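You operate a simulated robot arm through the tools that you are given. There is no shell and no other tool.

The job below is to be done with a simulated robot arm. You get a single attempt, and the scene is never put back.

Task
Halve the blue tin's sand in the splitter; set out the red scoop pan.
Fine: that pan on the middle of the table; tin back in its place, gate shut again, nothing spilt. Set down upright: what you pick out.

The check looks at the end state, three seconds after you hand in, the way a careful person would. Anything else that was tipped, shoved, dropped, spilled or broken makes it a failure.

Robot
A 6-joint arm with a two-finger gripper, fixed in place. Base frame: the origin is at the foot of the arm, x ahead of it, y to its left, z up. Lengths are in mm, angles in rad, forces in N, time in s.
Its first joint turns from -2.897 to 2.897 rad. Payload 2.45 kg.
The tool frame sits at the grasp point between the pads (the TCP): z along the fingers, y along the line on which they close. The tips reach 20 mm beyond it. The gripper opens to 140 mm. The gripper's body begins 168 mm behind the TCP.
Orientation is that of the tool frame in the base frame, as a unit quaternion [x, y, z, w]. With the fingers straight down and closing along the base's y, the tool's x points along the base's -x, its y along +y and its z along -z.

Tools
- The arm moves only by the tool arm_command. Its argument "rows" is text: rows parted by semicolons, each of 7 numbers parted by spaces: the turn, a rotation vector about the tool's x, y, z in units of 5 degrees (1.0 is 5 degrees), then the shift along the tool's x, y, z in units of 20 mm (1.0 is 20 mm), then the finger opening in mm, from 0 to 140. In form: ax ay az tx ty tz hand; .... A call has 1 to 20 rows; each row shifts and turns the commanded pose from where the row before left it, along the tool's axes as they then stand. A call with a number of a shift or a turn outside -1 to 1 is refused whole. Rows are played at 5 a second. More than 50 mm and 0.15 rad between two rows, or a gripper value outside its range, and nothing of the call is played. Where a pose cannot be reached the arm comes as near as it can. A force on the tool above 90 N (or 10 N above the force at the start of the call, whichever is more), or a blocked arm, ends the call early, and 0.2 s more pass. The fingers move at their own pace (about 45 mm/s each) and stop on an object; they squeeze with about 26 N. The grip force told is the motor's: it shows also when the fingers shut on nothing. Time passes only in rows, and 0.2 s behind the last, so rows that do not move let the fingers close. It gives the time, the measured TCP pose, the force on the tool (base axes), the opening and the grip force at its end, in the units of the frame above (readings bear some noise), with the torque about the TCP (base axes, N m) and any sound that the robot's microphone picked up.
- Cameras (640 x 400 px; columns grow to the right, rows downward): "scene" is fixed at [50.7, 499.7, 1522.3]; the picture's right is [-0.31, -0.95, 0.00], its down [-0.38, 0.12, -0.92] and it looks along [0.87, -0.29, -0.40] (base axes); focal length 309 px, centre (320, 200). "wrist" rides on the gripper at [78, 11, -209] in the tool frame; the picture's right is [-0.14, 0.99, 0.00], its down [-0.92, -0.13, -0.37] and it looks along [-0.36, -0.05, 0.93] (tool axes); focal length 280 px, centre (320, 200). There is no depth. A picture from a camera that has moved, and an enlarged one, comes with that camera's place and axes in the base frame and with its lens.
- get_image(camera): a new picture of that camera. No time passes.
- inspect(camera, box): a new picture of the part [left, top, right, bottom] of that camera's present view, enlarged. No time passes.
- job_done(): hands the job in; it is judged then, once.

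Places have to be worked out from the pictures, the camera data and where the tool is seen. Open the gripper and draw the arm clear of the work before you hand the job in, unless the task says otherwise.

The tools are called after "Request:" as a command line: name --argument value ..., lists and objects as JSON in quotes. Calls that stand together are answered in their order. arm_command: Moves the arm, as the interface text tells. Its arguments: {"type":"object","properties":{"rows":{"type":"string"}},"required":["rows"]} The other tools are called the same way: get_image (camera) takes a picture; inspect (camera, box) takes an enlarged picture of a part of a camera's view; job_done () hands the job in.

At the start:

```text
clock: 0.0
eef_pos: [598.2, 348.0, 1383.4]
orientation: [0.0, 1.0, 0.001, 0.001]
contact_force: [0.8, 0.6, -0.4]
ft_torque: [0.05, 0.01, -0.02]
finger_gap: 139.9
grasp_force: 0.1
```

scene: 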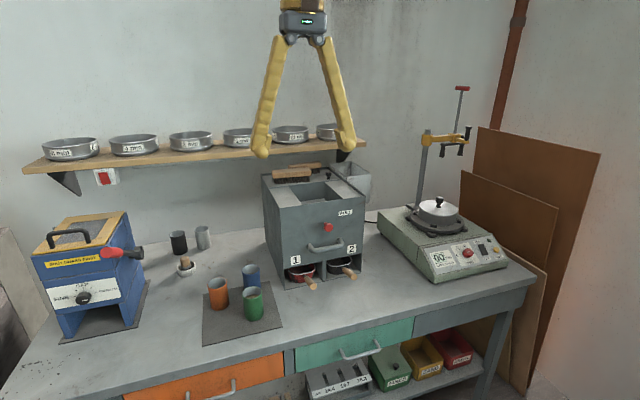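
wrist: 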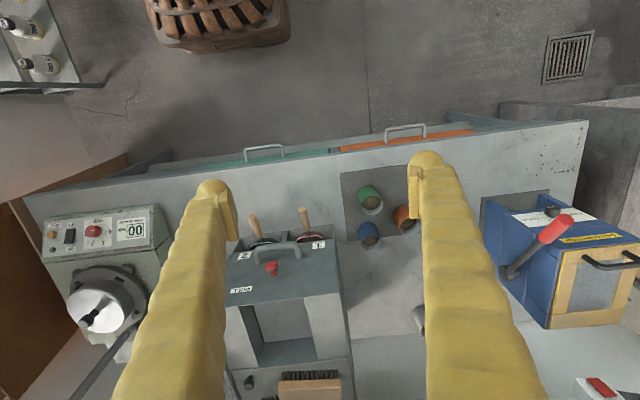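

I'll start by looking more closely at the splitter, the tins and the pans before any motion.

Request:
inspect --camera "scene" --box '[240, 140, 400, 300]'

Request:
inspect --camera "scene" --box '[150, 220, 310, 350]'

Request:
inspect --camera "wrist" --box '[210, 170, 430, 400]'

Request:
inspect --camera "scene" --box '[20, 190, 180, 350]'

```text
2.50 times, centred on (320, 220) of scene
camera zoom: at [50.7, 499.7, 1522.3], right [-0.31, -0.95, 0.0], down [-0.38, 0.12, -0.92], along [0.87, -0.29, -0.4], focal length 773 px, centre (320, 150)
```

zoom: 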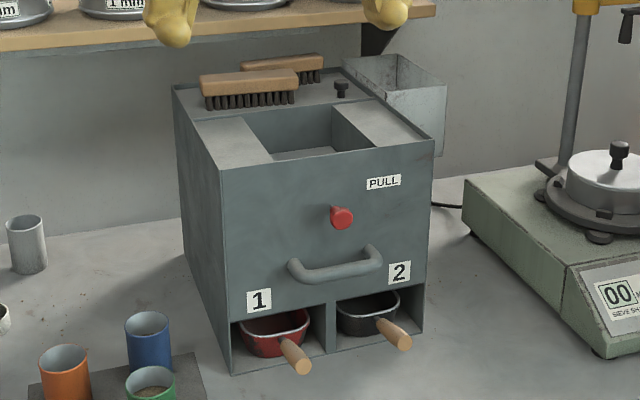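

```text
3.08 times, centred on (230, 285) of scene
camera zoom: at [50.7, 499.7, 1522.3], right [-0.31, -0.95, 0.0], down [-0.38, 0.12, -0.92], along [0.87, -0.29, -0.4], focal length 951 px, centre (597, -62)
```

zoom: 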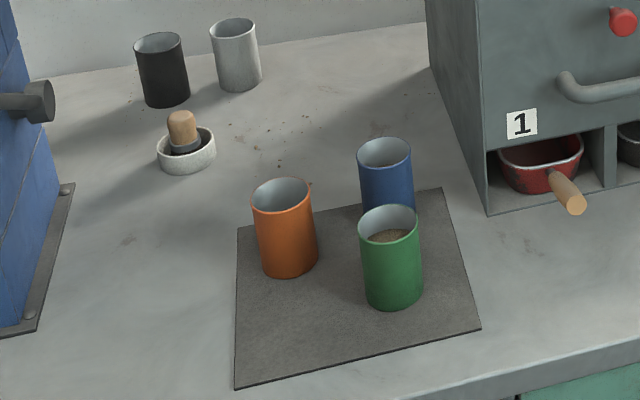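

```text
1.74 times, centred on (320, 285) of wrist
camera zoom: at [519.1, 358.8, 1590.8], right [0.14, 0.99, 0.0], down [0.92, -0.13, 0.37], along [0.37, -0.05, -0.93], focal length 488 px, centre (320, 52)
```

zoom: 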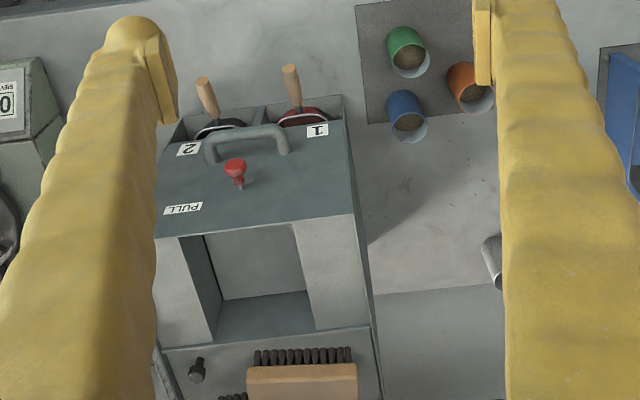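

```text
2.50 times, centred on (100, 270) of scene
camera zoom: at [50.7, 499.7, 1522.3], right [-0.31, -0.95, 0.0], down [-0.38, 0.12, -0.92], along [0.87, -0.29, -0.4], focal length 773 px, centre (870, 25)
```

zoom: 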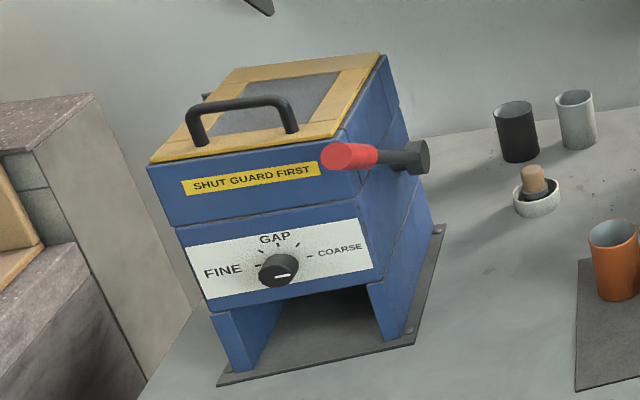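

The table is about z≈780, the tins stand near (954,448) blue, (838,458) green and (911,555) orange, and the splitter front is near x≈937. I first test in free air how far the tool can roll, since pouring will need it.

Request:
arm_command --rows "0 0 1 0 0 0 140; 0 0 1 0 0 0 140; 0 0 1 0 0 0 140; 0 0 1 0 0 0 140; 0 0 1 0 0 0 140; 0 0 1 0 0 0 140; 0 0 1 0 0 0 140; 0 0 1 0 0 0 140; 0 0 1 0 0 0 140; 0 0 1 0 0 0 140; 0 0 1 0 0 0 140; 0 0 1 0 0 0 140; 0 0 1 0 0 0 140; 0 0 1 0 0 0 140; 0 0 1 0 0 0 140; 0 0 1 0 0 0 140; 0 0 1 0 0 0 140; 0 0 1 0 0 0 140"

```text
clock: 3.8
eef_pos: [597.5, 349.0, 1383.2]
orientation: [0.708, 0.706, 0.001, 0.001]
contact_force: [-1.0, 0.4, 0.4]
ft_torque: [0.04, -0.01, 0.0]
finger_gap: 140.0
grasp_force: 0.0
```

The roll of 90° was reached cleanly. I go on to 180° so that the camera side would be up when the tool is laid level.

Request:
arm_command --rows "0 0 1 0 0 0 140; 0 0 1 0 0 0 140; 0 0 1 0 0 0 140; 0 0 1 0 0 0 140; 0 0 1 0 0 0 140; 0 0 1 0 0 0 140; 0 0 1 0 0 0 140; 0 0 1 0 0 0 140; 0 0 1 0 0 0 140; 0 0 1 0 0 0 140; 0 0 1 0 0 0 140; 0 0 1 0 0 0 140; 0 0 1 0 0 0 140; 0 0 1 0 0 0 140; 0 0 1 0 0 0 140; 0 0 1 0 0 0 140; 0 0 1 0 0 0 140; 0 0 1 0 0 0 140"

```text
clock: 7.6
eef_pos: [600.1, 344.6, 1383.4]
orientation: [0.945, 0.327, 0.0, -0.002]
contact_force: [-0.1, -0.4, -0.6]
ft_torque: [-0.01, 0.02, 0.0]
finger_gap: 140.3
grasp_force: 0.1
out of reach, approached as far as the arm can: row 11, 12, 13, 14, 15, 16, 17, 18
```

The roll stops near 142°, so roll is about ±166° around the neutral one. I roll back towards neutral and then look from there.

Request:
arm_command --rows "0 0 -1 0 0 0 140; 0 0 -1 0 0 0 140; 0 0 -1 0 0 0 140; 0 0 -1 0 0 0 140; 0 0 -1 0 0 0 140; 0 0 -1 0 0 0 140; 0 0 -1 0 0 0 140; 0 0 -1 0 0 0 140; 0 0 -1 0 0 0 140; 0 0 -1 0 0 0 140; 0 0 -1 0 0 0 140; 0 0 -1 0 0 0 140; 0 0 -1 0 0 0 140; 0 0 -1 0 0 0 140; 0 0 -1 0 0 0 140; 0 0 -1 0 0 0 140; 0 0 -1 0 0 0 140; 0 0 -1 0 0 0 140"

```text
clock: 11.4
eef_pos: [601.0, 343.5, 1382.6]
orientation: [0.437, 0.9, 0.001, -0.001]
contact_force: [-0.9, 0.5, 0.0]
ft_torque: [0.02, 0.02, -0.01]
finger_gap: 140.2
grasp_force: 0.0
```

Commands restart from the reached pose. I now roll to face the tins (about azimuth 30°) while lowering to z≈1160, well clear of everything, for a nearer look.

Request:
arm_command --rows "0 0 -1 0 0 0.7 140; 0 0 -1 0 0 0.7 140; 0 0 -1 0 0 0.7 140; 0 0 -1 0 0 0.7 140; 0 0 -1 0 0 0.7 140; 0 0 -1 0 0 0.7 140; 0 0 -1 0 0 0.7 140; 0 0 -1 0 0 0.7 140; 0 0 -1 0 0 0.7 140; 0 0 -1 0 0 0.7 140; 0 0 -1 0 0 0.7 140; 0 0 -1 0 0 0.7 140; 0 0 -1 0 0 0.7 140; 0 0 -1 0 0 0.7 140; 0 0 -1 0 0 0.7 140; 0 0 -1 0 0 0.7 140"

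Request:
get_image --camera "wrist"

Request:
get_image --camera "scene"

```text
clock: 14.8
eef_pos: [601.3, 347.6, 1157.7]
orientation: [-0.243, 0.97, 0.002, 0.0]
contact_force: [0.7, 0.2, 0.2]
ft_torque: [0.0, -0.04, 0.01]
finger_gap: 140.0
grasp_force: 0.1
```

```text
taken
camera wrist: at [526.1, 318.4, 1366.3], right [-0.35, 0.94, 0.0], down [0.87, 0.32, 0.37], along [0.35, 0.13, -0.93], focal length 280 px, centre (320, 200)
```

wrist: 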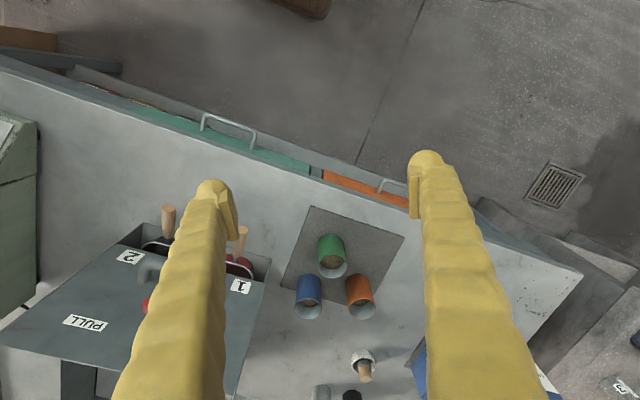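

```text
taken
```

scene: 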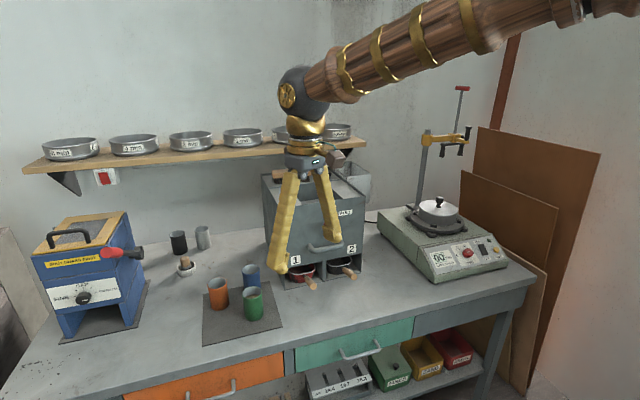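

The arm sits clear above the bench. I zoom the wrist view on the tins and on the splitter to measure positions.

Request:
inspect --camera "wrist" --box '[260, 190, 420, 350]'

Request:
inspect --camera "scene" --box '[190, 240, 300, 350]'

```text
2.50 times, centred on (340, 270) of wrist
camera zoom: at [526.1, 318.4, 1366.3], right [-0.35, 0.94, 0.0], down [0.87, 0.32, 0.37], along [0.35, 0.13, -0.93], focal length 701 px, centre (270, 25)
```

zoom: 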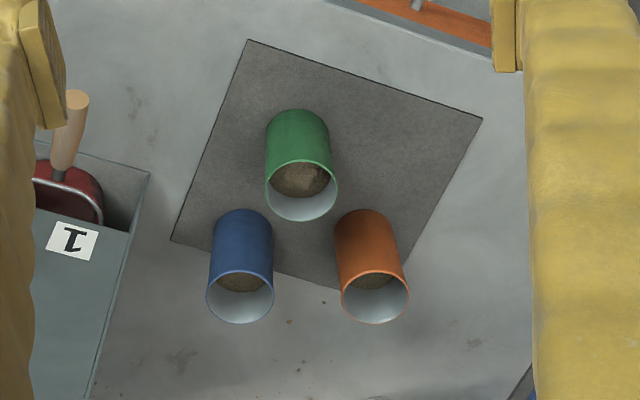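

```text
3.64 times, centred on (245, 295) of scene
camera zoom: at [50.7, 499.7, 1522.3], right [-0.31, -0.95, 0.0], down [-0.38, 0.12, -0.92], along [0.87, -0.29, -0.4], focal length 1124 px, centre (593, -146)
```

zoom: 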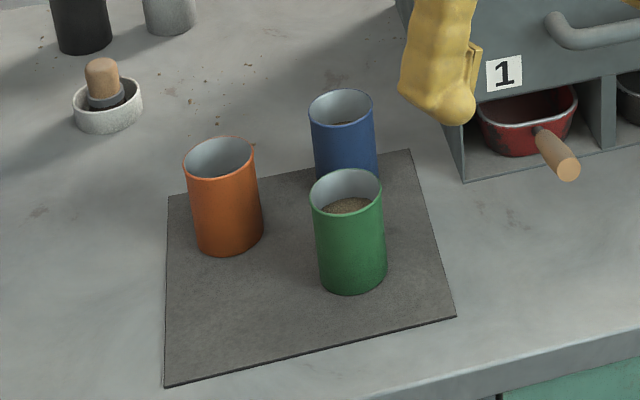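

Blue tin top centre comes to about (958,449,878) with the table near z≈780. I turn the tool to point at it, 40° below level along azimuth 40°, staying in free air.

Request:
arm_command --rows "0 0 -0.8 0 0 0 100; 0 0 -0.8 0 0 0 100; 0 0 -0.8 0 0 0 100; 0 -1 0 0 0 0 100; 0 -1 0 0 0 0 100; 0 -1 0 0 0 0 100; 0 -1 0 0 0 0 100; 0 -1 0 0 0 0 100; 0 -1 0 0 0 0 100; 0 -1 0 0 0 0 100; 0 -1 0 0 0 0 100; 0 -1 0 0 0 0 100; 0 -1 0 0 0 0 100"

Request:
get_image --camera "wrist"

```text
clock: 17.6
eef_pos: [600.1, 345.0, 1159.1]
orientation: [-0.31, 0.851, 0.146, 0.397]
contact_force: [0.0, -0.4, -0.8]
ft_torque: [0.03, 0.0, -0.02]
finger_gap: 99.8
grasp_force: 0.1
```

```text
taken
camera wrist: at [432.1, 215.4, 1231.2], right [-0.57, 0.81, 0.11], down [0.32, 0.1, 0.94], along [0.76, 0.57, -0.32], focal length 280 px, centre (320, 200)
```

wrist: 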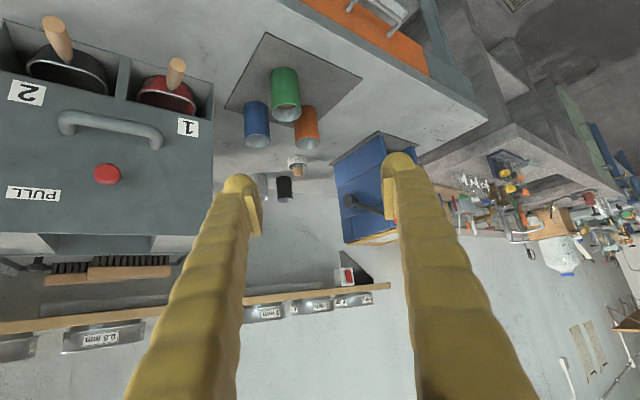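

The view is upside-down now but useful. I zoom on the tins, and on the splitter front, to triangulate better.

Request:
inspect --camera "wrist" --box '[220, 20, 380, 180]'

Request:
inspect --camera "wrist" --box '[0, 0, 240, 150]'

Request:
inspect --camera "wrist" --box '[0, 130, 240, 280]'

```text
2.50 times, centred on (300, 100) of wrist
camera zoom: at [432.1, 215.4, 1231.2], right [-0.57, 0.81, 0.11], down [0.32, 0.1, 0.94], along [0.76, 0.57, -0.32], focal length 701 px, centre (370, 450)
```

zoom: 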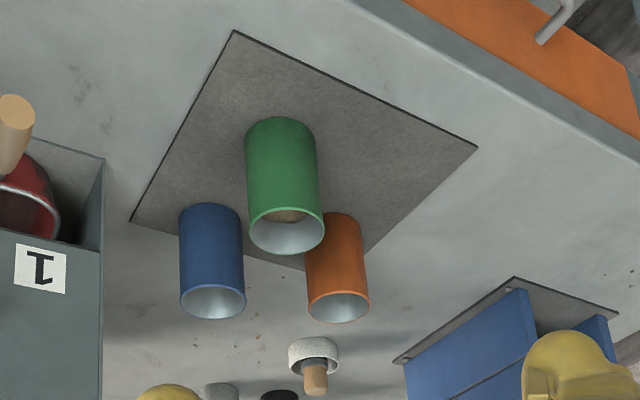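

```text
2.67 times, centred on (120, 75) of wrist
camera zoom: at [432.1, 215.4, 1231.2], right [-0.57, 0.81, 0.11], down [0.32, 0.1, 0.94], along [0.76, 0.57, -0.32], focal length 748 px, centre (853, 533)
```

zoom: 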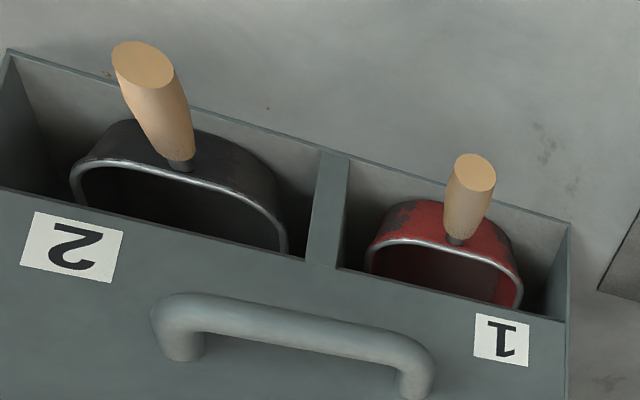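

```text
2.67 times, centred on (120, 205) of wrist
camera zoom: at [432.1, 215.4, 1231.2], right [-0.57, 0.81, 0.11], down [0.32, 0.1, 0.94], along [0.76, 0.57, -0.32], focal length 748 px, centre (853, 187)
```

zoom: 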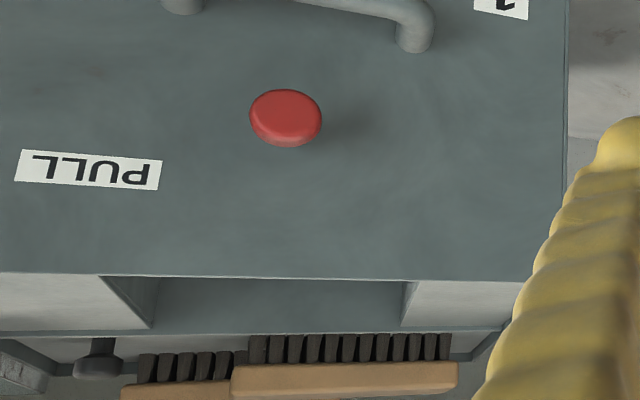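

Triangulation gives the blue tin axis at about (955,448), top near 881; green at (836,457); red pan handle from (898,267,852) to (824,264,865); knob face near (860,196,1052). I move to a standoff 180 mm short of the blue tin along the tool axis and look again.

Request:
arm_command --rows "0 0 0 0.08 -0.5 0.936 90; 0 0 0 0.08 -0.5 0.936 90; 0 0 0 0.08 -0.5 0.936 90; 0 0 0 0.08 -0.5 0.936 90; 0 0 0 0.08 -0.5 0.936 90; 0 0 0 0.08 -0.5 0.936 90; 0 0 0 0.08 -0.5 0.936 90; 0 0 0 0.08 -0.5 0.936 90; 0 0 0 0.08 -0.5 0.936 90; 0 0 0 0.08 -0.5 0.936 90; 0 0 0 0.08 -0.5 0.936 90; 0 0 0 0.08 -0.5 0.936 90; 0 0 0 0.08 -0.5 0.936 90; 0 0 0 0.08 -0.5 0.936 90; 0 0 0 0.08 -0.5 0.936 90"

Request:
get_image --camera "wrist"

Request:
get_image --camera "scene"

```text
clock: 20.8
eef_pos: [847.6, 360.6, 959.5]
orientation: [-0.312, 0.851, 0.148, 0.396]
contact_force: [-0.4, 0.1, -0.6]
ft_torque: [0.02, -0.02, 0.0]
finger_gap: 89.7
grasp_force: 0.1
```

```text
taken
camera wrist: at [679.1, 231.9, 1032.5], right [-0.57, 0.81, 0.11], down [0.32, 0.1, 0.94], along [0.76, 0.57, -0.32], focal length 280 px, centre (320, 200)
```

wrist: 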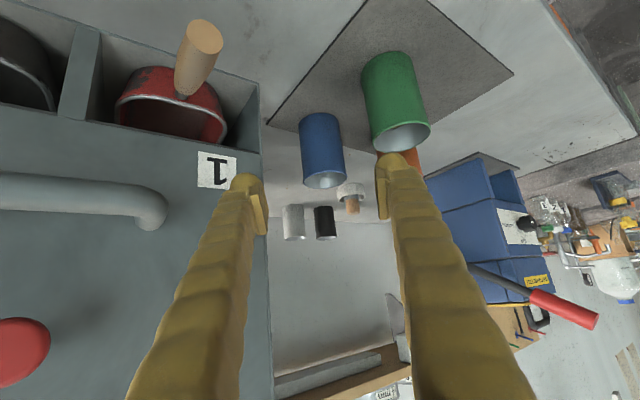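

```text
taken
```

scene: 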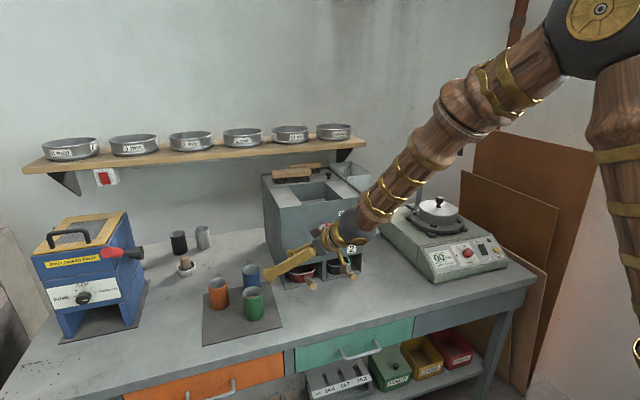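

The tin is ahead between the fingers. I zoom in to fix its axis and the clearances to the green tin and the splitter.

Request:
inspect --camera "wrist" --box '[240, 40, 450, 260]'

Request:
inspect --camera "scene" --box '[190, 220, 370, 350]'

Request:
inspect --camera "wrist" --box '[0, 0, 270, 170]'

```text
1.82 times, centred on (345, 150) of wrist
camera zoom: at [679.1, 231.9, 1032.5], right [-0.57, 0.81, 0.11], down [0.32, 0.1, 0.94], along [0.76, 0.57, -0.32], focal length 510 px, centre (274, 291)
```

zoom: 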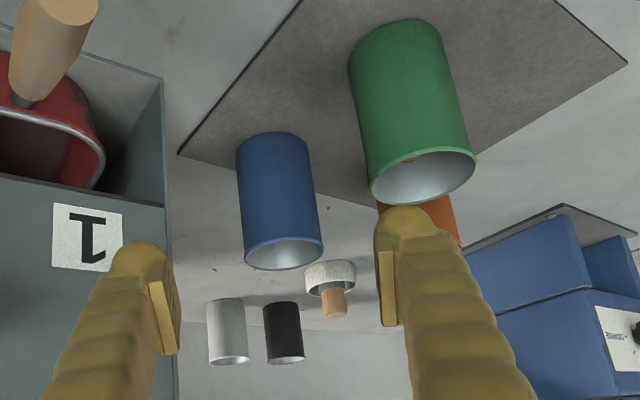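

```text
3.08 times, centred on (280, 285) of scene
camera zoom: at [50.7, 499.7, 1522.3], right [-0.31, -0.95, 0.0], down [-0.38, 0.12, -0.92], along [0.87, -0.29, -0.4], focal length 951 px, centre (443, -62)
```

zoom: 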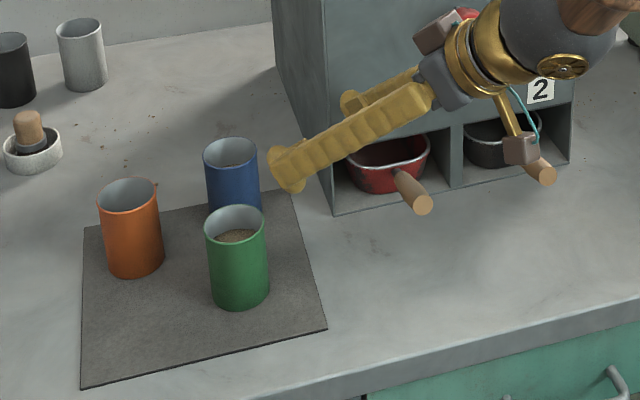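

```text
2.35 times, centred on (135, 85) of wrist
camera zoom: at [679.1, 231.9, 1032.5], right [-0.57, 0.81, 0.11], down [0.32, 0.1, 0.94], along [0.76, 0.57, -0.32], focal length 660 px, centre (755, 471)
```

zoom: 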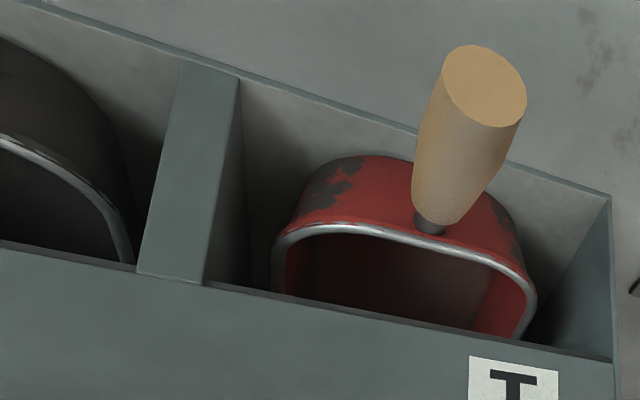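

The tin axis is only about 4 mm to tool +y of the approach line, and a higher grip (TCP z≈858) clears the green tin's rim better. I correct sideways, open to 84 and advance 120 mm, then look.

Request:
arm_command --rows "0 0 0 -0.55 0.19 0 84; 0 0 0 0 0 0.75 84; 0 0 0 0 0 0.75 84; 0 0 0 0 0 0.75 84; 0 0 0 0 0 0.75 84; 0 0 0 0 0 0.75 84; 0 0 0 0 0 0.75 84; 0 0 0 0 0 0.75 84; 0 0 0 0 0 0.75 84"

Request:
get_image --camera "wrist"

Request:
inspect --camera "scene" --box '[190, 220, 370, 350]'

```text
clock: 22.8
eef_pos: [924.3, 428.4, 891.0]
orientation: [-0.31, 0.852, 0.146, 0.397]
contact_force: [-3.4, 2.7, -1.5]
ft_torque: [0.12, 0.11, -0.05]
finger_gap: 81.1
grasp_force: 0.2
```

```text
taken
camera wrist: at [755.3, 299.4, 964.0], right [-0.57, 0.81, 0.11], down [0.32, 0.1, 0.94], along [0.76, 0.57, -0.32], focal length 280 px, centre (320, 200)
```

wrist: 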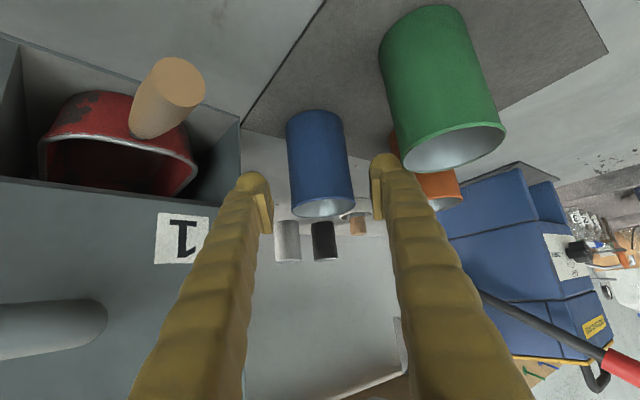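

```text
3.08 times, centred on (280, 285) of scene
camera zoom: at [50.7, 499.7, 1522.3], right [-0.31, -0.95, 0.0], down [-0.38, 0.12, -0.92], along [0.87, -0.29, -0.4], focal length 951 px, centre (443, -62)
```

zoom: 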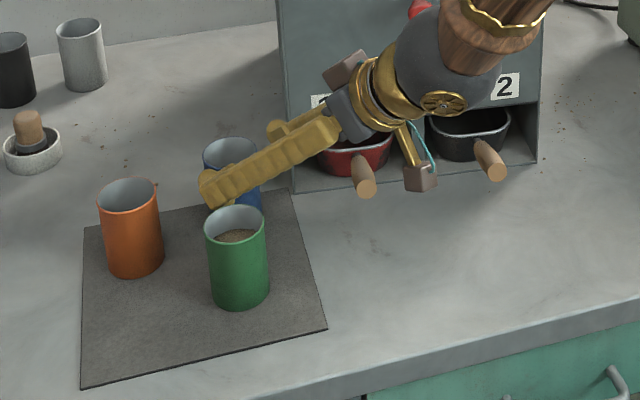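

Something is off: in the scene picture the splitter and its pans appear shifted compared with before, and there is a small force. I stop and look at the whole scene before moving on.

Request:
get_image --camera "scene"

Request:
inspect --camera "scene" --box '[240, 140, 400, 300]'

```text
taken
```

scene: 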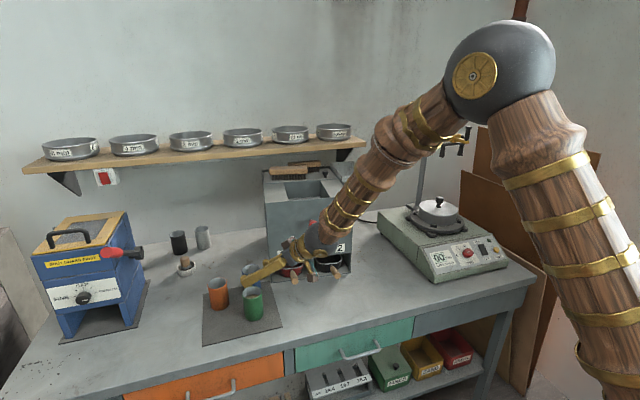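

```text
2.50 times, centred on (320, 220) of scene
camera zoom: at [50.7, 499.7, 1522.3], right [-0.31, -0.95, 0.0], down [-0.38, 0.12, -0.92], along [0.87, -0.29, -0.4], focal length 773 px, centre (320, 150)
```

zoom: 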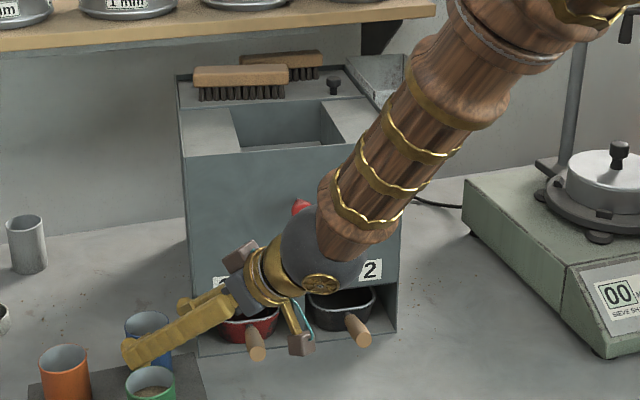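

The splitter has been pushed: its left front corner moved from about (932,342) to about (985,383), evidently by the outer side of the right-hand fingertip, which is thicker than I allowed for. I back straight out the way I came, then assess what is needed to set it back.

Request:
arm_command --rows "0 0 0 0 0 -0.5 84; 0 0 0 0 0 -0.75 84; 0 0 0 0 0 -0.75 84; 0 0 0 0 0 -0.75 84; 0 0 0 0 0 -0.75 84; 0 0 0 0 0 -0.75 84; 0 0 0 0 0 -0.75 84; 0 0 0 0 0 -0.75 84"

Request:
get_image --camera "wrist"

Request:
inspect --camera "scene" --box '[240, 140, 400, 300]'

```text
clock: 24.6
eef_pos: [853.6, 369.7, 966.1]
orientation: [-0.31, 0.851, 0.147, 0.397]
contact_force: [1.4, 0.2, -0.3]
ft_torque: [0.01, 0.0, -0.01]
finger_gap: 84.1
grasp_force: 0.2
```

```text
taken
camera wrist: at [686.5, 240.8, 1039.0], right [-0.57, 0.81, 0.11], down [0.32, 0.1, 0.94], along [0.76, 0.57, -0.32], focal length 280 px, centre (320, 200)
```

wrist: 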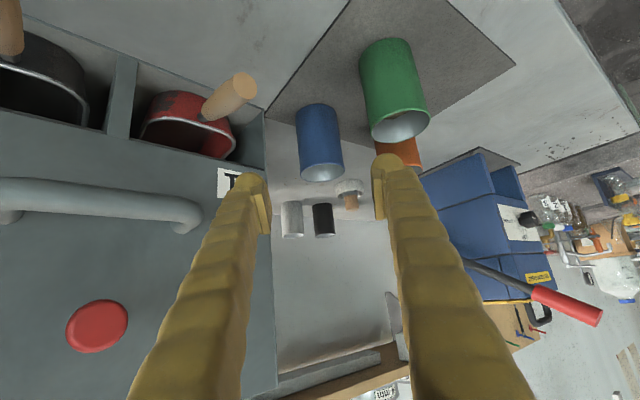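

```text
2.50 times, centred on (320, 220) of scene
camera zoom: at [50.7, 499.7, 1522.3], right [-0.31, -0.95, 0.0], down [-0.38, 0.12, -0.92], along [0.87, -0.29, -0.4], focal length 773 px, centre (320, 150)
```

zoom: 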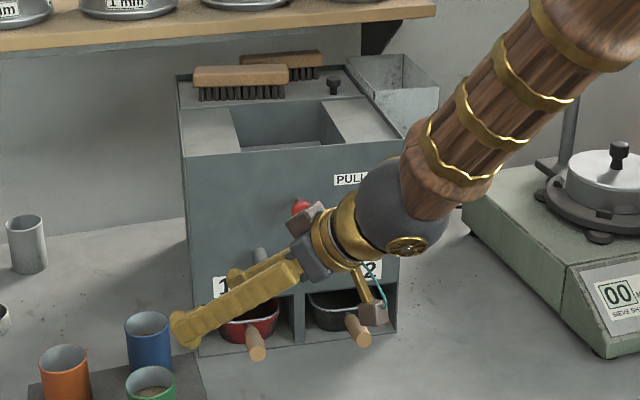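

Retreated cleanly; the blue tin has not moved, but the splitter is rotated about 7.5° and its front is shifted about (+33,+40) mm. I'll set it back by its front bar handle; first I draw back and turn to face the splitter for a measuring view.

Request:
arm_command --rows "0 0 0 0.152 0.383 -0.907 84; 0 0 0 0.152 0.383 -0.907 84; 0 0 0 0.152 0.383 -0.907 84; 0 0 0 0.152 0.383 -0.907 84; 0 0 0 0.152 0.383 -0.907 84; 0 0 0 0.152 0.383 -0.907 84; 0 0 0 0.152 0.383 -0.907 84; 0 0 0 0.152 0.383 -0.907 84; 0 0 0 0.152 0.383 -0.907 84; 0.81 0 0.678 0 0 0 84; 0.81 0 0.678 0 0 0 84; 0.81 0 0.678 0 0 0 84; 0.81 0 0.678 0 0 0 84; 0.81 0 0.678 0 0 0 84; 0.81 0 0.678 0 0 0 84; 0.81 0 0.678 0 0 0 84; 0.81 0 0.678 0 0 0 84; 0.81 0 0.678 0 0 0 84"

Request:
get_image --camera "wrist"

Request:
get_image --camera "scene"

```text
clock: 28.4
eef_pos: [688.0, 309.2, 1023.2]
orientation: [-0.046, 0.924, 0.008, 0.379]
contact_force: [-0.8, 0.0, 0.4]
ft_torque: [-0.01, -0.01, -0.01]
finger_gap: 84.2
grasp_force: 0.1
out of reach, approached as far as the arm can: row 12, 13, 14, 15, 16
```

```text
taken
camera wrist: at [484.9, 303.1, 1116.8], right [0.01, 1.0, 0.08], down [0.41, -0.07, 0.91], along [0.91, 0.02, -0.41], focal length 280 px, centre (320, 200)
```

wrist: 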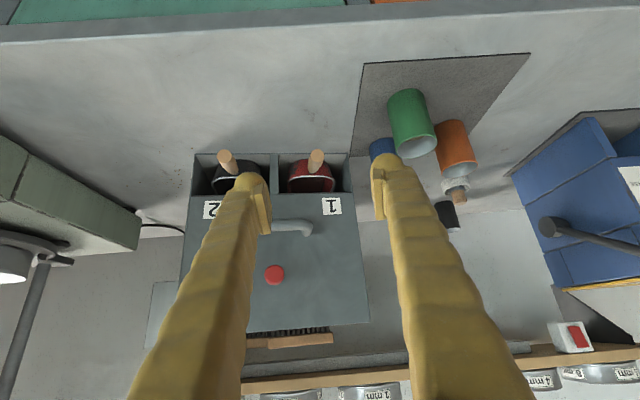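

```text
taken
```

scene: 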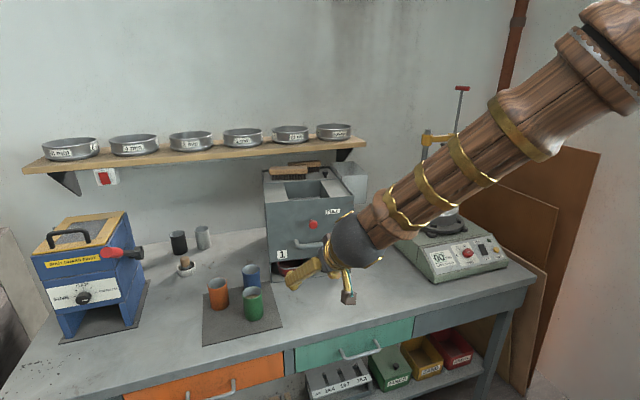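

Now the splitter front is in view. I zoom both pictures to measure its present pose and the bar handle.

Request:
inspect --camera "wrist" --box '[140, 130, 400, 350]'

Request:
inspect --camera "scene" --box '[240, 140, 400, 300]'

```text
1.82 times, centred on (270, 240) of wrist
camera zoom: at [484.9, 303.1, 1116.8], right [0.01, 1.0, 0.08], down [0.41, -0.07, 0.91], along [0.91, 0.02, -0.41], focal length 510 px, centre (411, 127)
```

zoom: 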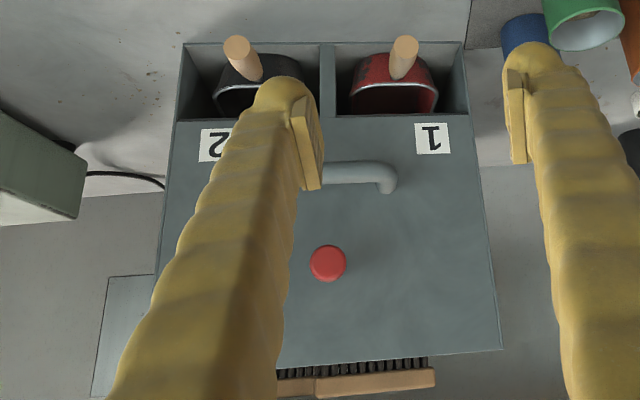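

```text
2.50 times, centred on (320, 220) of scene
camera zoom: at [50.7, 499.7, 1522.3], right [-0.31, -0.95, 0.0], down [-0.38, 0.12, -0.92], along [0.87, -0.29, -0.4], focal length 773 px, centre (320, 150)
```

zoom: 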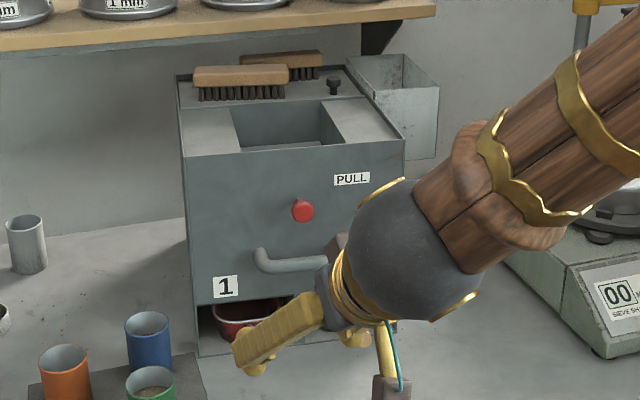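

The bar handle is now near (921,239,959), about 40 mm proud of the face, and must travel about (−34,−45) mm to undo the shove. I move to a standoff in front of it and level the tool towards the face.

Request:
arm_command --rows "0 0 0 -0.36 -0.776 0.89 50; 0 0 0 -0.36 -0.776 0.89 50; 0 0 0 -0.36 -0.776 0.89 50; 0 0 0 -0.36 -0.776 0.89 50; 0 0 0 -0.36 -0.776 0.89 50; 0 0 0 -0.36 -0.776 0.89 50; 0.82 0.02 0.84 0 0 0 50; 0.82 0.02 0.84 0 0 0 50; 0 -1 0 0 0 0 50; 0 -1 0 0 0 0 50; 0 -1 0 0 0 0 50; 0 -1 0 0 0 0 50; 0 -1 0 0 0 0 50; 0 -1 0 0 0 0 50; 0 -1 0 0 0 0 50"

Request:
get_image --camera "wrist"

Request:
get_image --camera "scene"

```text
clock: 31.6
eef_pos: [800.5, 225.6, 979.0]
orientation: [0.037, 0.768, -0.042, 0.639]
contact_force: [0.1, -0.2, 0.8]
ft_torque: [0.0, 0.02, 0.01]
finger_gap: 50.1
grasp_force: 0.0
```

```text
taken
camera wrist: at [583.1, 260.5, 938.8], right [0.14, 0.98, 0.12], down [-0.21, -0.09, 0.97], along [0.97, -0.16, 0.19], focal length 280 px, centre (320, 200)
```

wrist: 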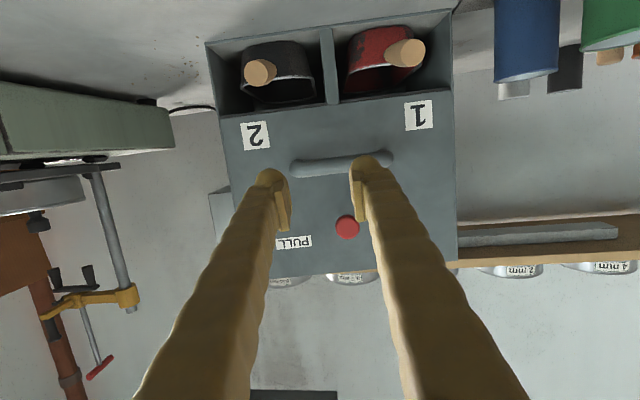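

```text
taken
```

scene: 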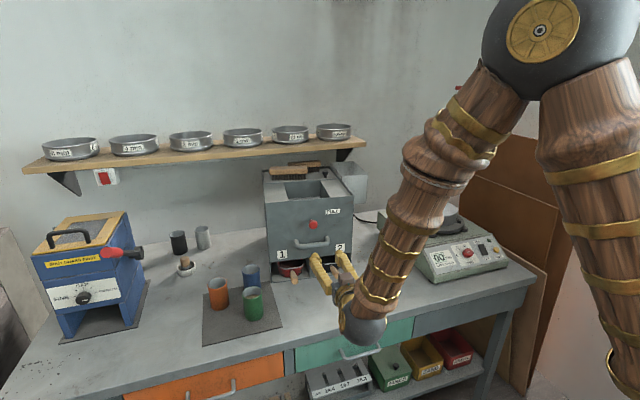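

The front bar spans y≈182–292 at z≈962. I roll the tool 90° so the fingers close vertically on the bar, then check the view before advancing.

Request:
arm_command --rows "0 0 1 0 0 0 50; 0 0 1 0 0 0 50; 0 0 1 0 0 0 50; 0 0 1 0 0 0 50; 0 0 1 0 0 0 50; 0 0 1 0 0 0 50; 0 0 1 0 0 0 50; 0 0 1 0 0 0 50; 0 0 1 0 0 0 50; 0 0 1 0 0 0 50; 0 0 1 0 0 0 50; 0 0 1 0 0 0 50; 0 0 1 0 0 0 50; 0 0 1 0 0 0 50; 0 0 1 0 0 0 50; 0 0 1 0 0 0 50; 0 0 1 0 0 0 50; 0 0 1 0 0 0 50"

Request:
get_image --camera "wrist"

Request:
inspect --camera "scene" --box '[240, 140, 400, 300]'

```text
clock: 35.4
eef_pos: [801.5, 225.6, 977.4]
orientation: [0.57, 0.517, 0.42, 0.481]
contact_force: [0.8, 0.1, -0.2]
ft_torque: [0.01, -0.02, -0.02]
finger_gap: 50.0
grasp_force: 0.1
```

```text
taken
camera wrist: at [607.8, 327.1, 1025.3], right [0.17, -0.14, 0.98], down [-0.49, -0.87, -0.04], along [0.86, -0.47, -0.21], focal length 280 px, centre (320, 200)
```

wrist: 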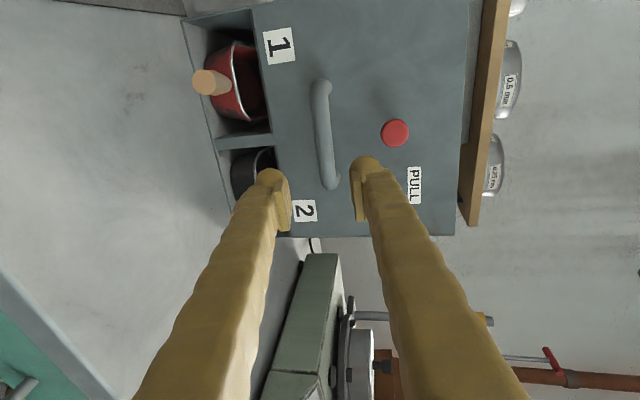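

```text
2.50 times, centred on (320, 220) of scene
camera zoom: at [50.7, 499.7, 1522.3], right [-0.31, -0.95, 0.0], down [-0.38, 0.12, -0.92], along [0.87, -0.29, -0.4], focal length 773 px, centre (320, 150)
```

zoom: 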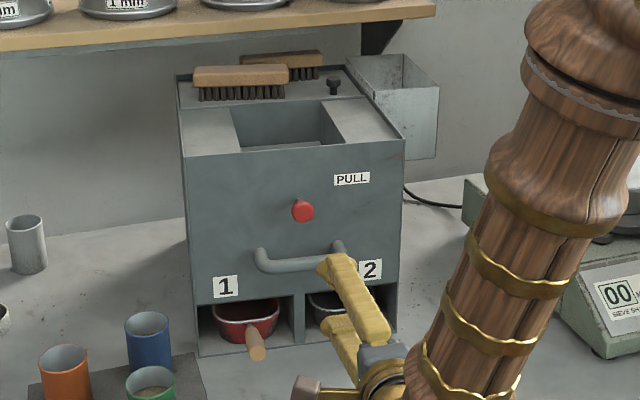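

The bar lies on the tool's line about 5 mm high, near its right leg, as intended. I shift up 5 mm and advance most of the way.

Request:
arm_command --rows "0 0 0 0.04 0.24 0 50; 0 0 0 0 0 0.9 50; 0 0 0 0 0 0.9 50; 0 0 0 0 0 0.9 50; 0 0 0 0 0 0.9 50; 0 0 0 0 0 0.9 50"

Request:
get_image --camera "wrist"

Request:
inspect --camera "scene" --box '[240, 140, 400, 300]'

```text
clock: 36.8
eef_pos: [890.2, 217.0, 966.7]
orientation: [0.57, 0.517, 0.421, 0.481]
contact_force: [-0.4, -0.6, 0.5]
ft_torque: [0.02, -0.01, 0.02]
finger_gap: 49.9
grasp_force: 0.1
```

```text
taken
camera wrist: at [697.0, 318.1, 1013.2], right [0.17, -0.14, 0.98], down [-0.49, -0.87, -0.04], along [0.86, -0.47, -0.21], focal length 280 px, centre (320, 200)
```

wrist: 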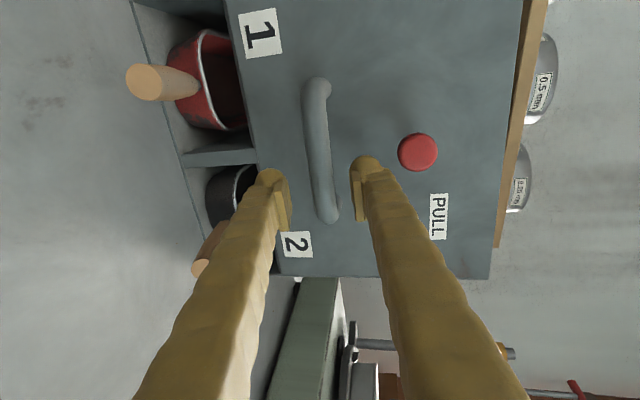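

```text
2.50 times, centred on (320, 220) of scene
camera zoom: at [50.7, 499.7, 1522.3], right [-0.31, -0.95, 0.0], down [-0.38, 0.12, -0.92], along [0.87, -0.29, -0.4], focal length 773 px, centre (320, 150)
```

zoom: 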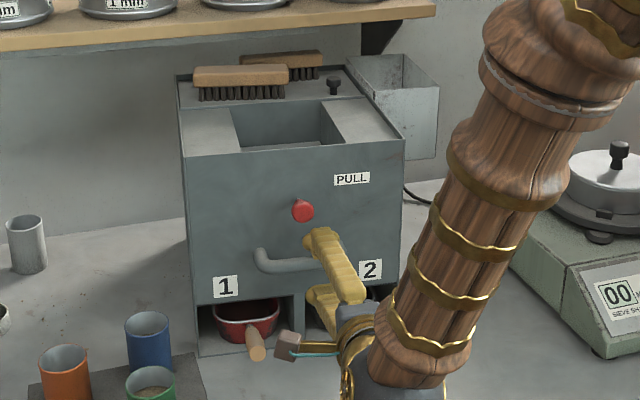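

The bar sits midway between the pads and about 27 mm beyond the TCP. I advance 19 mm and close on it.

Request:
arm_command --rows "0 0 0 0 0 0.5 50; 0 0 0 0 0 0.45 50; 0 0 0 0 0 0 5; 0 0 0 0 0 0 5; 0 0 0 0 0 0 5; 0 0 0 0 0 0 5; 0 0 0 0 0 0 5"

Request:
get_image --camera "wrist"

```text
clock: 38.4
eef_pos: [909.3, 214.0, 964.2]
orientation: [0.569, 0.516, 0.421, 0.482]
contact_force: [15.6, -3.2, 26.4]
ft_torque: [0.78, -0.16, -0.17]
finger_gap: 16.3
grasp_force: 26.4
```

```text
taken
camera wrist: at [715.7, 315.1, 1011.3], right [0.16, -0.14, 0.98], down [-0.49, -0.87, -0.04], along [0.86, -0.47, -0.21], focal length 280 px, centre (320, 200)
```

wrist: 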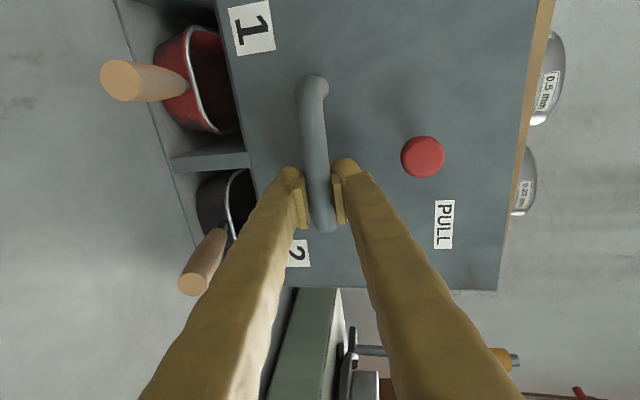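

The bar is gripped (gap 16 mm) but one-sidedly, with 26 N upward on the tool. I ease the tool up a little to centre on the bar.

Request:
arm_command --rows "0 0 0 0 0.1 0 5; 0 0 0 0 0 0 5"

```text
clock: 39.0
eef_pos: [909.6, 214.5, 966.3]
orientation: [0.57, 0.517, 0.42, 0.481]
contact_force: [14.6, -2.9, 18.7]
ft_torque: [0.71, -0.12, -0.22]
finger_gap: 16.4
grasp_force: 25.6
```

Request:
arm_command --rows "0 0 0 0 0.15 0.1 5; 0 0 0 0 0.1 0.1 5; 0 0 0 0 0 0 5"

```text
clock: 39.8
eef_pos: [912.8, 213.0, 967.7]
orientation: [0.571, 0.518, 0.419, 0.48]
contact_force: [-9.9, -0.6, 0.5]
ft_torque: [0.78, 0.16, -0.35]
finger_gap: 16.2
grasp_force: 26.4
```

Forces are balanced and the bar is held. I now start drawing the splitter back: half of the (−31,−44) mm with half of the 7.75° turn, checking force and picture.

Request:
arm_command --rows "-0.003 0.152 -0.029 -0.236 -0.028 -0.124 5; -0.003 0.152 -0.029 -0.236 -0.028 -0.124 5; -0.003 0.152 -0.029 -0.236 -0.028 -0.124 5; -0.003 0.152 -0.029 -0.236 -0.028 -0.124 5; -0.003 0.152 -0.029 -0.236 -0.028 -0.124 5"

Request:
get_image --camera "wrist"

Request:
inspect --camera "scene" --box '[240, 140, 400, 300]'

```text
clock: 41.0
eef_pos: [898.1, 191.7, 968.3]
orientation: [0.552, 0.536, 0.436, 0.467]
contact_force: [5.5, 1.7, 0.6]
ft_torque: [0.77, 0.02, -0.35]
finger_gap: 16.5
grasp_force: 26.3
```

```text
taken
camera wrist: at [698.3, 279.0, 1015.3], right [0.18, -0.13, 0.98], down [-0.43, -0.9, -0.04], along [0.89, -0.41, -0.21], focal length 280 px, centre (320, 200)
```

wrist: 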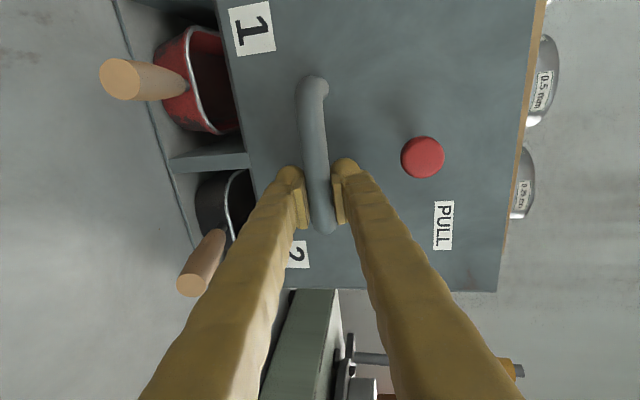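

```text
2.50 times, centred on (320, 220) of scene
camera zoom: at [50.7, 499.7, 1522.3], right [-0.31, -0.95, 0.0], down [-0.38, 0.12, -0.92], along [0.87, -0.29, -0.4], focal length 773 px, centre (320, 150)
```

zoom: 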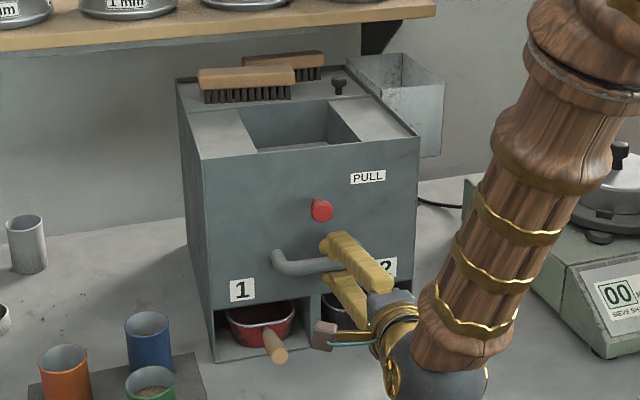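

The splitter follows the bar well with little force, about half-way back. I continue with the remaining half of the shift and turn.

Request:
arm_command --rows "-0.003 0.151 -0.028 -0.241 -0.032 -0.145 5; -0.003 0.151 -0.028 -0.241 -0.032 -0.145 5; -0.003 0.151 -0.028 -0.241 -0.032 -0.145 5; -0.003 0.151 -0.028 -0.241 -0.032 -0.145 5; -0.003 0.151 -0.028 -0.241 -0.032 -0.145 5"

Request:
inspect --camera "scene" --box '[240, 140, 400, 300]'

```text
clock: 42.2
eef_pos: [883.6, 167.7, 968.3]
orientation: [0.533, 0.556, 0.451, 0.451]
contact_force: [7.8, 2.3, -0.6]
ft_torque: [0.79, 0.02, -0.06]
finger_gap: 16.5
grasp_force: 25.7
```

```text
2.50 times, centred on (320, 220) of scene
camera zoom: at [50.7, 499.7, 1522.3], right [-0.31, -0.95, 0.0], down [-0.38, 0.12, -0.92], along [0.87, -0.29, -0.4], focal length 773 px, centre (320, 150)
```

zoom: 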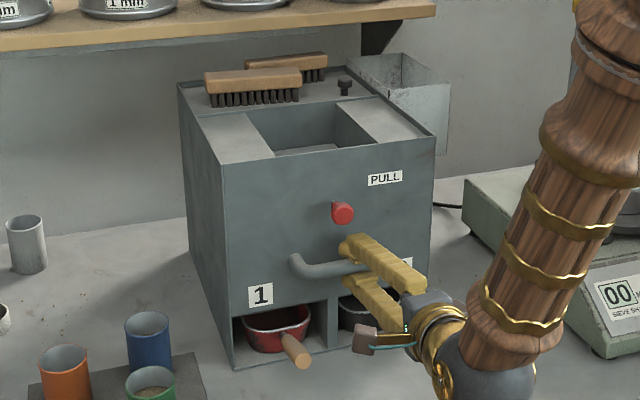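

Comparing with the first picture, the front still needs about (−9,+4) mm and under 1° more turn. I make that correction.

Request:
arm_command --rows "-0.002 0.098 -0.019 0.079 -0.0275 -0.154 5; -0.002 0.098 -0.019 0.079 -0.0275 -0.154 5; -0.002 0.098 -0.019 0.079 -0.0275 -0.154 5"

Request:
inspect --camera "scene" --box '[240, 140, 400, 300]'

```text
clock: 43.0
eef_pos: [874.6, 171.2, 969.1]
orientation: [0.527, 0.561, 0.457, 0.446]
contact_force: [9.6, -1.6, -0.4]
ft_torque: [0.69, 0.05, -0.65]
finger_gap: 17.0
grasp_force: 26.3
```

```text
2.50 times, centred on (320, 220) of scene
camera zoom: at [50.7, 499.7, 1522.3], right [-0.31, -0.95, 0.0], down [-0.38, 0.12, -0.92], along [0.87, -0.29, -0.4], focal length 773 px, centre (320, 150)
```

zoom: 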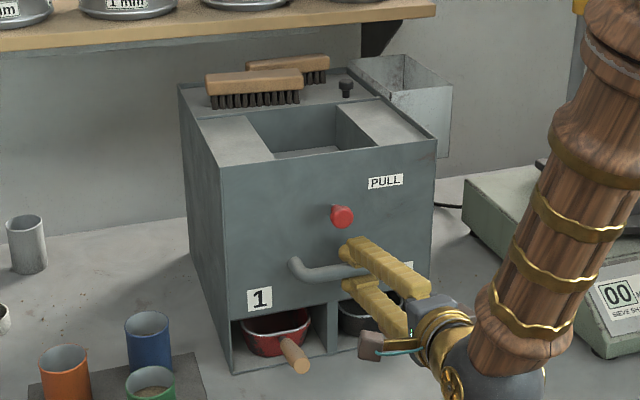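

The front now matches the first picture to within about 2 px (knob, labels, front corners); a slight yaw of about 1.5° remains, which I'll trim at the very end after the gate work. I release the bar and back away.

Request:
arm_command --rows "0 0 0 0 0 0 50; 0 0 0 0 0 0 50; 0 0 0 0 0 0 50; 0 0 0 0 0 -0.5 50; 0 0 0 0 0 -0.9 50; 0 0 0 0 0 -0.9 50; 0 0 0 0 0 -0.9 50; 0 0 0 0 0 -0.9 50; 0 0 0 0 0 -0.9 50; 0 0 0 0 0 -0.9 50"

Request:
get_image --camera "wrist"

Request:
inspect --camera "scene" --box '[240, 140, 400, 300]'

```text
clock: 45.2
eef_pos: [764.6, 168.8, 991.9]
orientation: [0.527, 0.561, 0.457, 0.446]
contact_force: [-0.2, -0.4, -0.3]
ft_torque: [0.02, 0.03, -0.01]
finger_gap: 49.9
grasp_force: 0.0
out of reach, approached as far as the arm can: row 10
```

```text
taken
camera wrist: at [558.6, 237.3, 1039.3], right [0.19, -0.11, 0.98], down [-0.34, -0.94, -0.04], along [0.92, -0.33, -0.21], focal length 280 px, centre (320, 200)
```

wrist: 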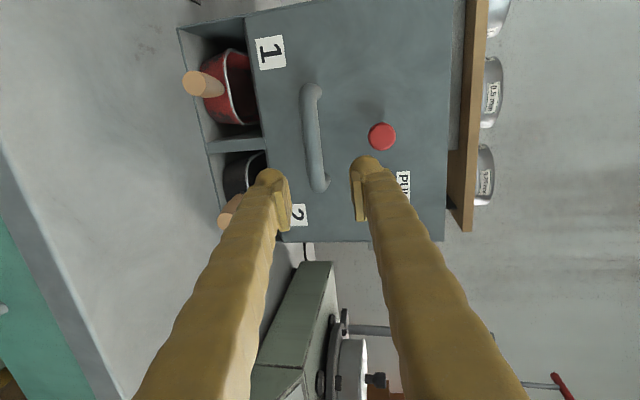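

```text
2.50 times, centred on (320, 220) of scene
camera zoom: at [50.7, 499.7, 1522.3], right [-0.31, -0.95, 0.0], down [-0.38, 0.12, -0.92], along [0.87, -0.29, -0.4], focal length 773 px, centre (320, 150)
```

zoom: 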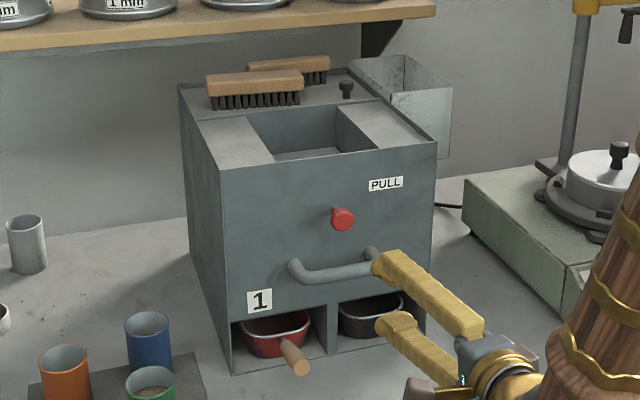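

The splitter stayed put on release, matching its first picture closely. Now I move left and up, clear of the pans, and roll the tool back to level closing for the tin.

Request:
arm_command --rows "0 0 0 0.954 0.275 0.058 76; 0 0 0 0.954 0.275 0.058 76; 0 0 0 0.954 0.275 0.058 76; 0 0 0 0.954 0.275 0.058 76; 0 0 0 0.954 0.275 0.058 76; 0 0 0 0.954 0.275 0.058 76; 0 0 0 0.954 0.275 0.058 76; 0 0 0 0.954 0.275 0.058 76; 0 0 0 0.954 0.275 0.058 76; 0 0 0 0.954 0.275 0.058 76; 0 0 0 0.954 0.275 0.058 76; 0 0 0 0.954 0.275 0.058 76; 0 0 -1 0 0 0 76; 0 0 -1 0 0 0 76; 0 0 -1 0 0 0 76; 0 0 -1 0 0 0 76; 0 0 -1 0 0 0 76; 0 0 -1 0 0 0 76; 0 0 -1 0 0 0 76; 0 0 -1 0 0 0 76"

```text
clock: 49.4
eef_pos: [782.5, 402.3, 1051.1]
orientation: [0.302, 0.708, 0.277, 0.576]
contact_force: [0.1, 0.5, -0.5]
ft_torque: [0.01, 0.01, 0.04]
finger_gap: 75.9
grasp_force: 0.1
```

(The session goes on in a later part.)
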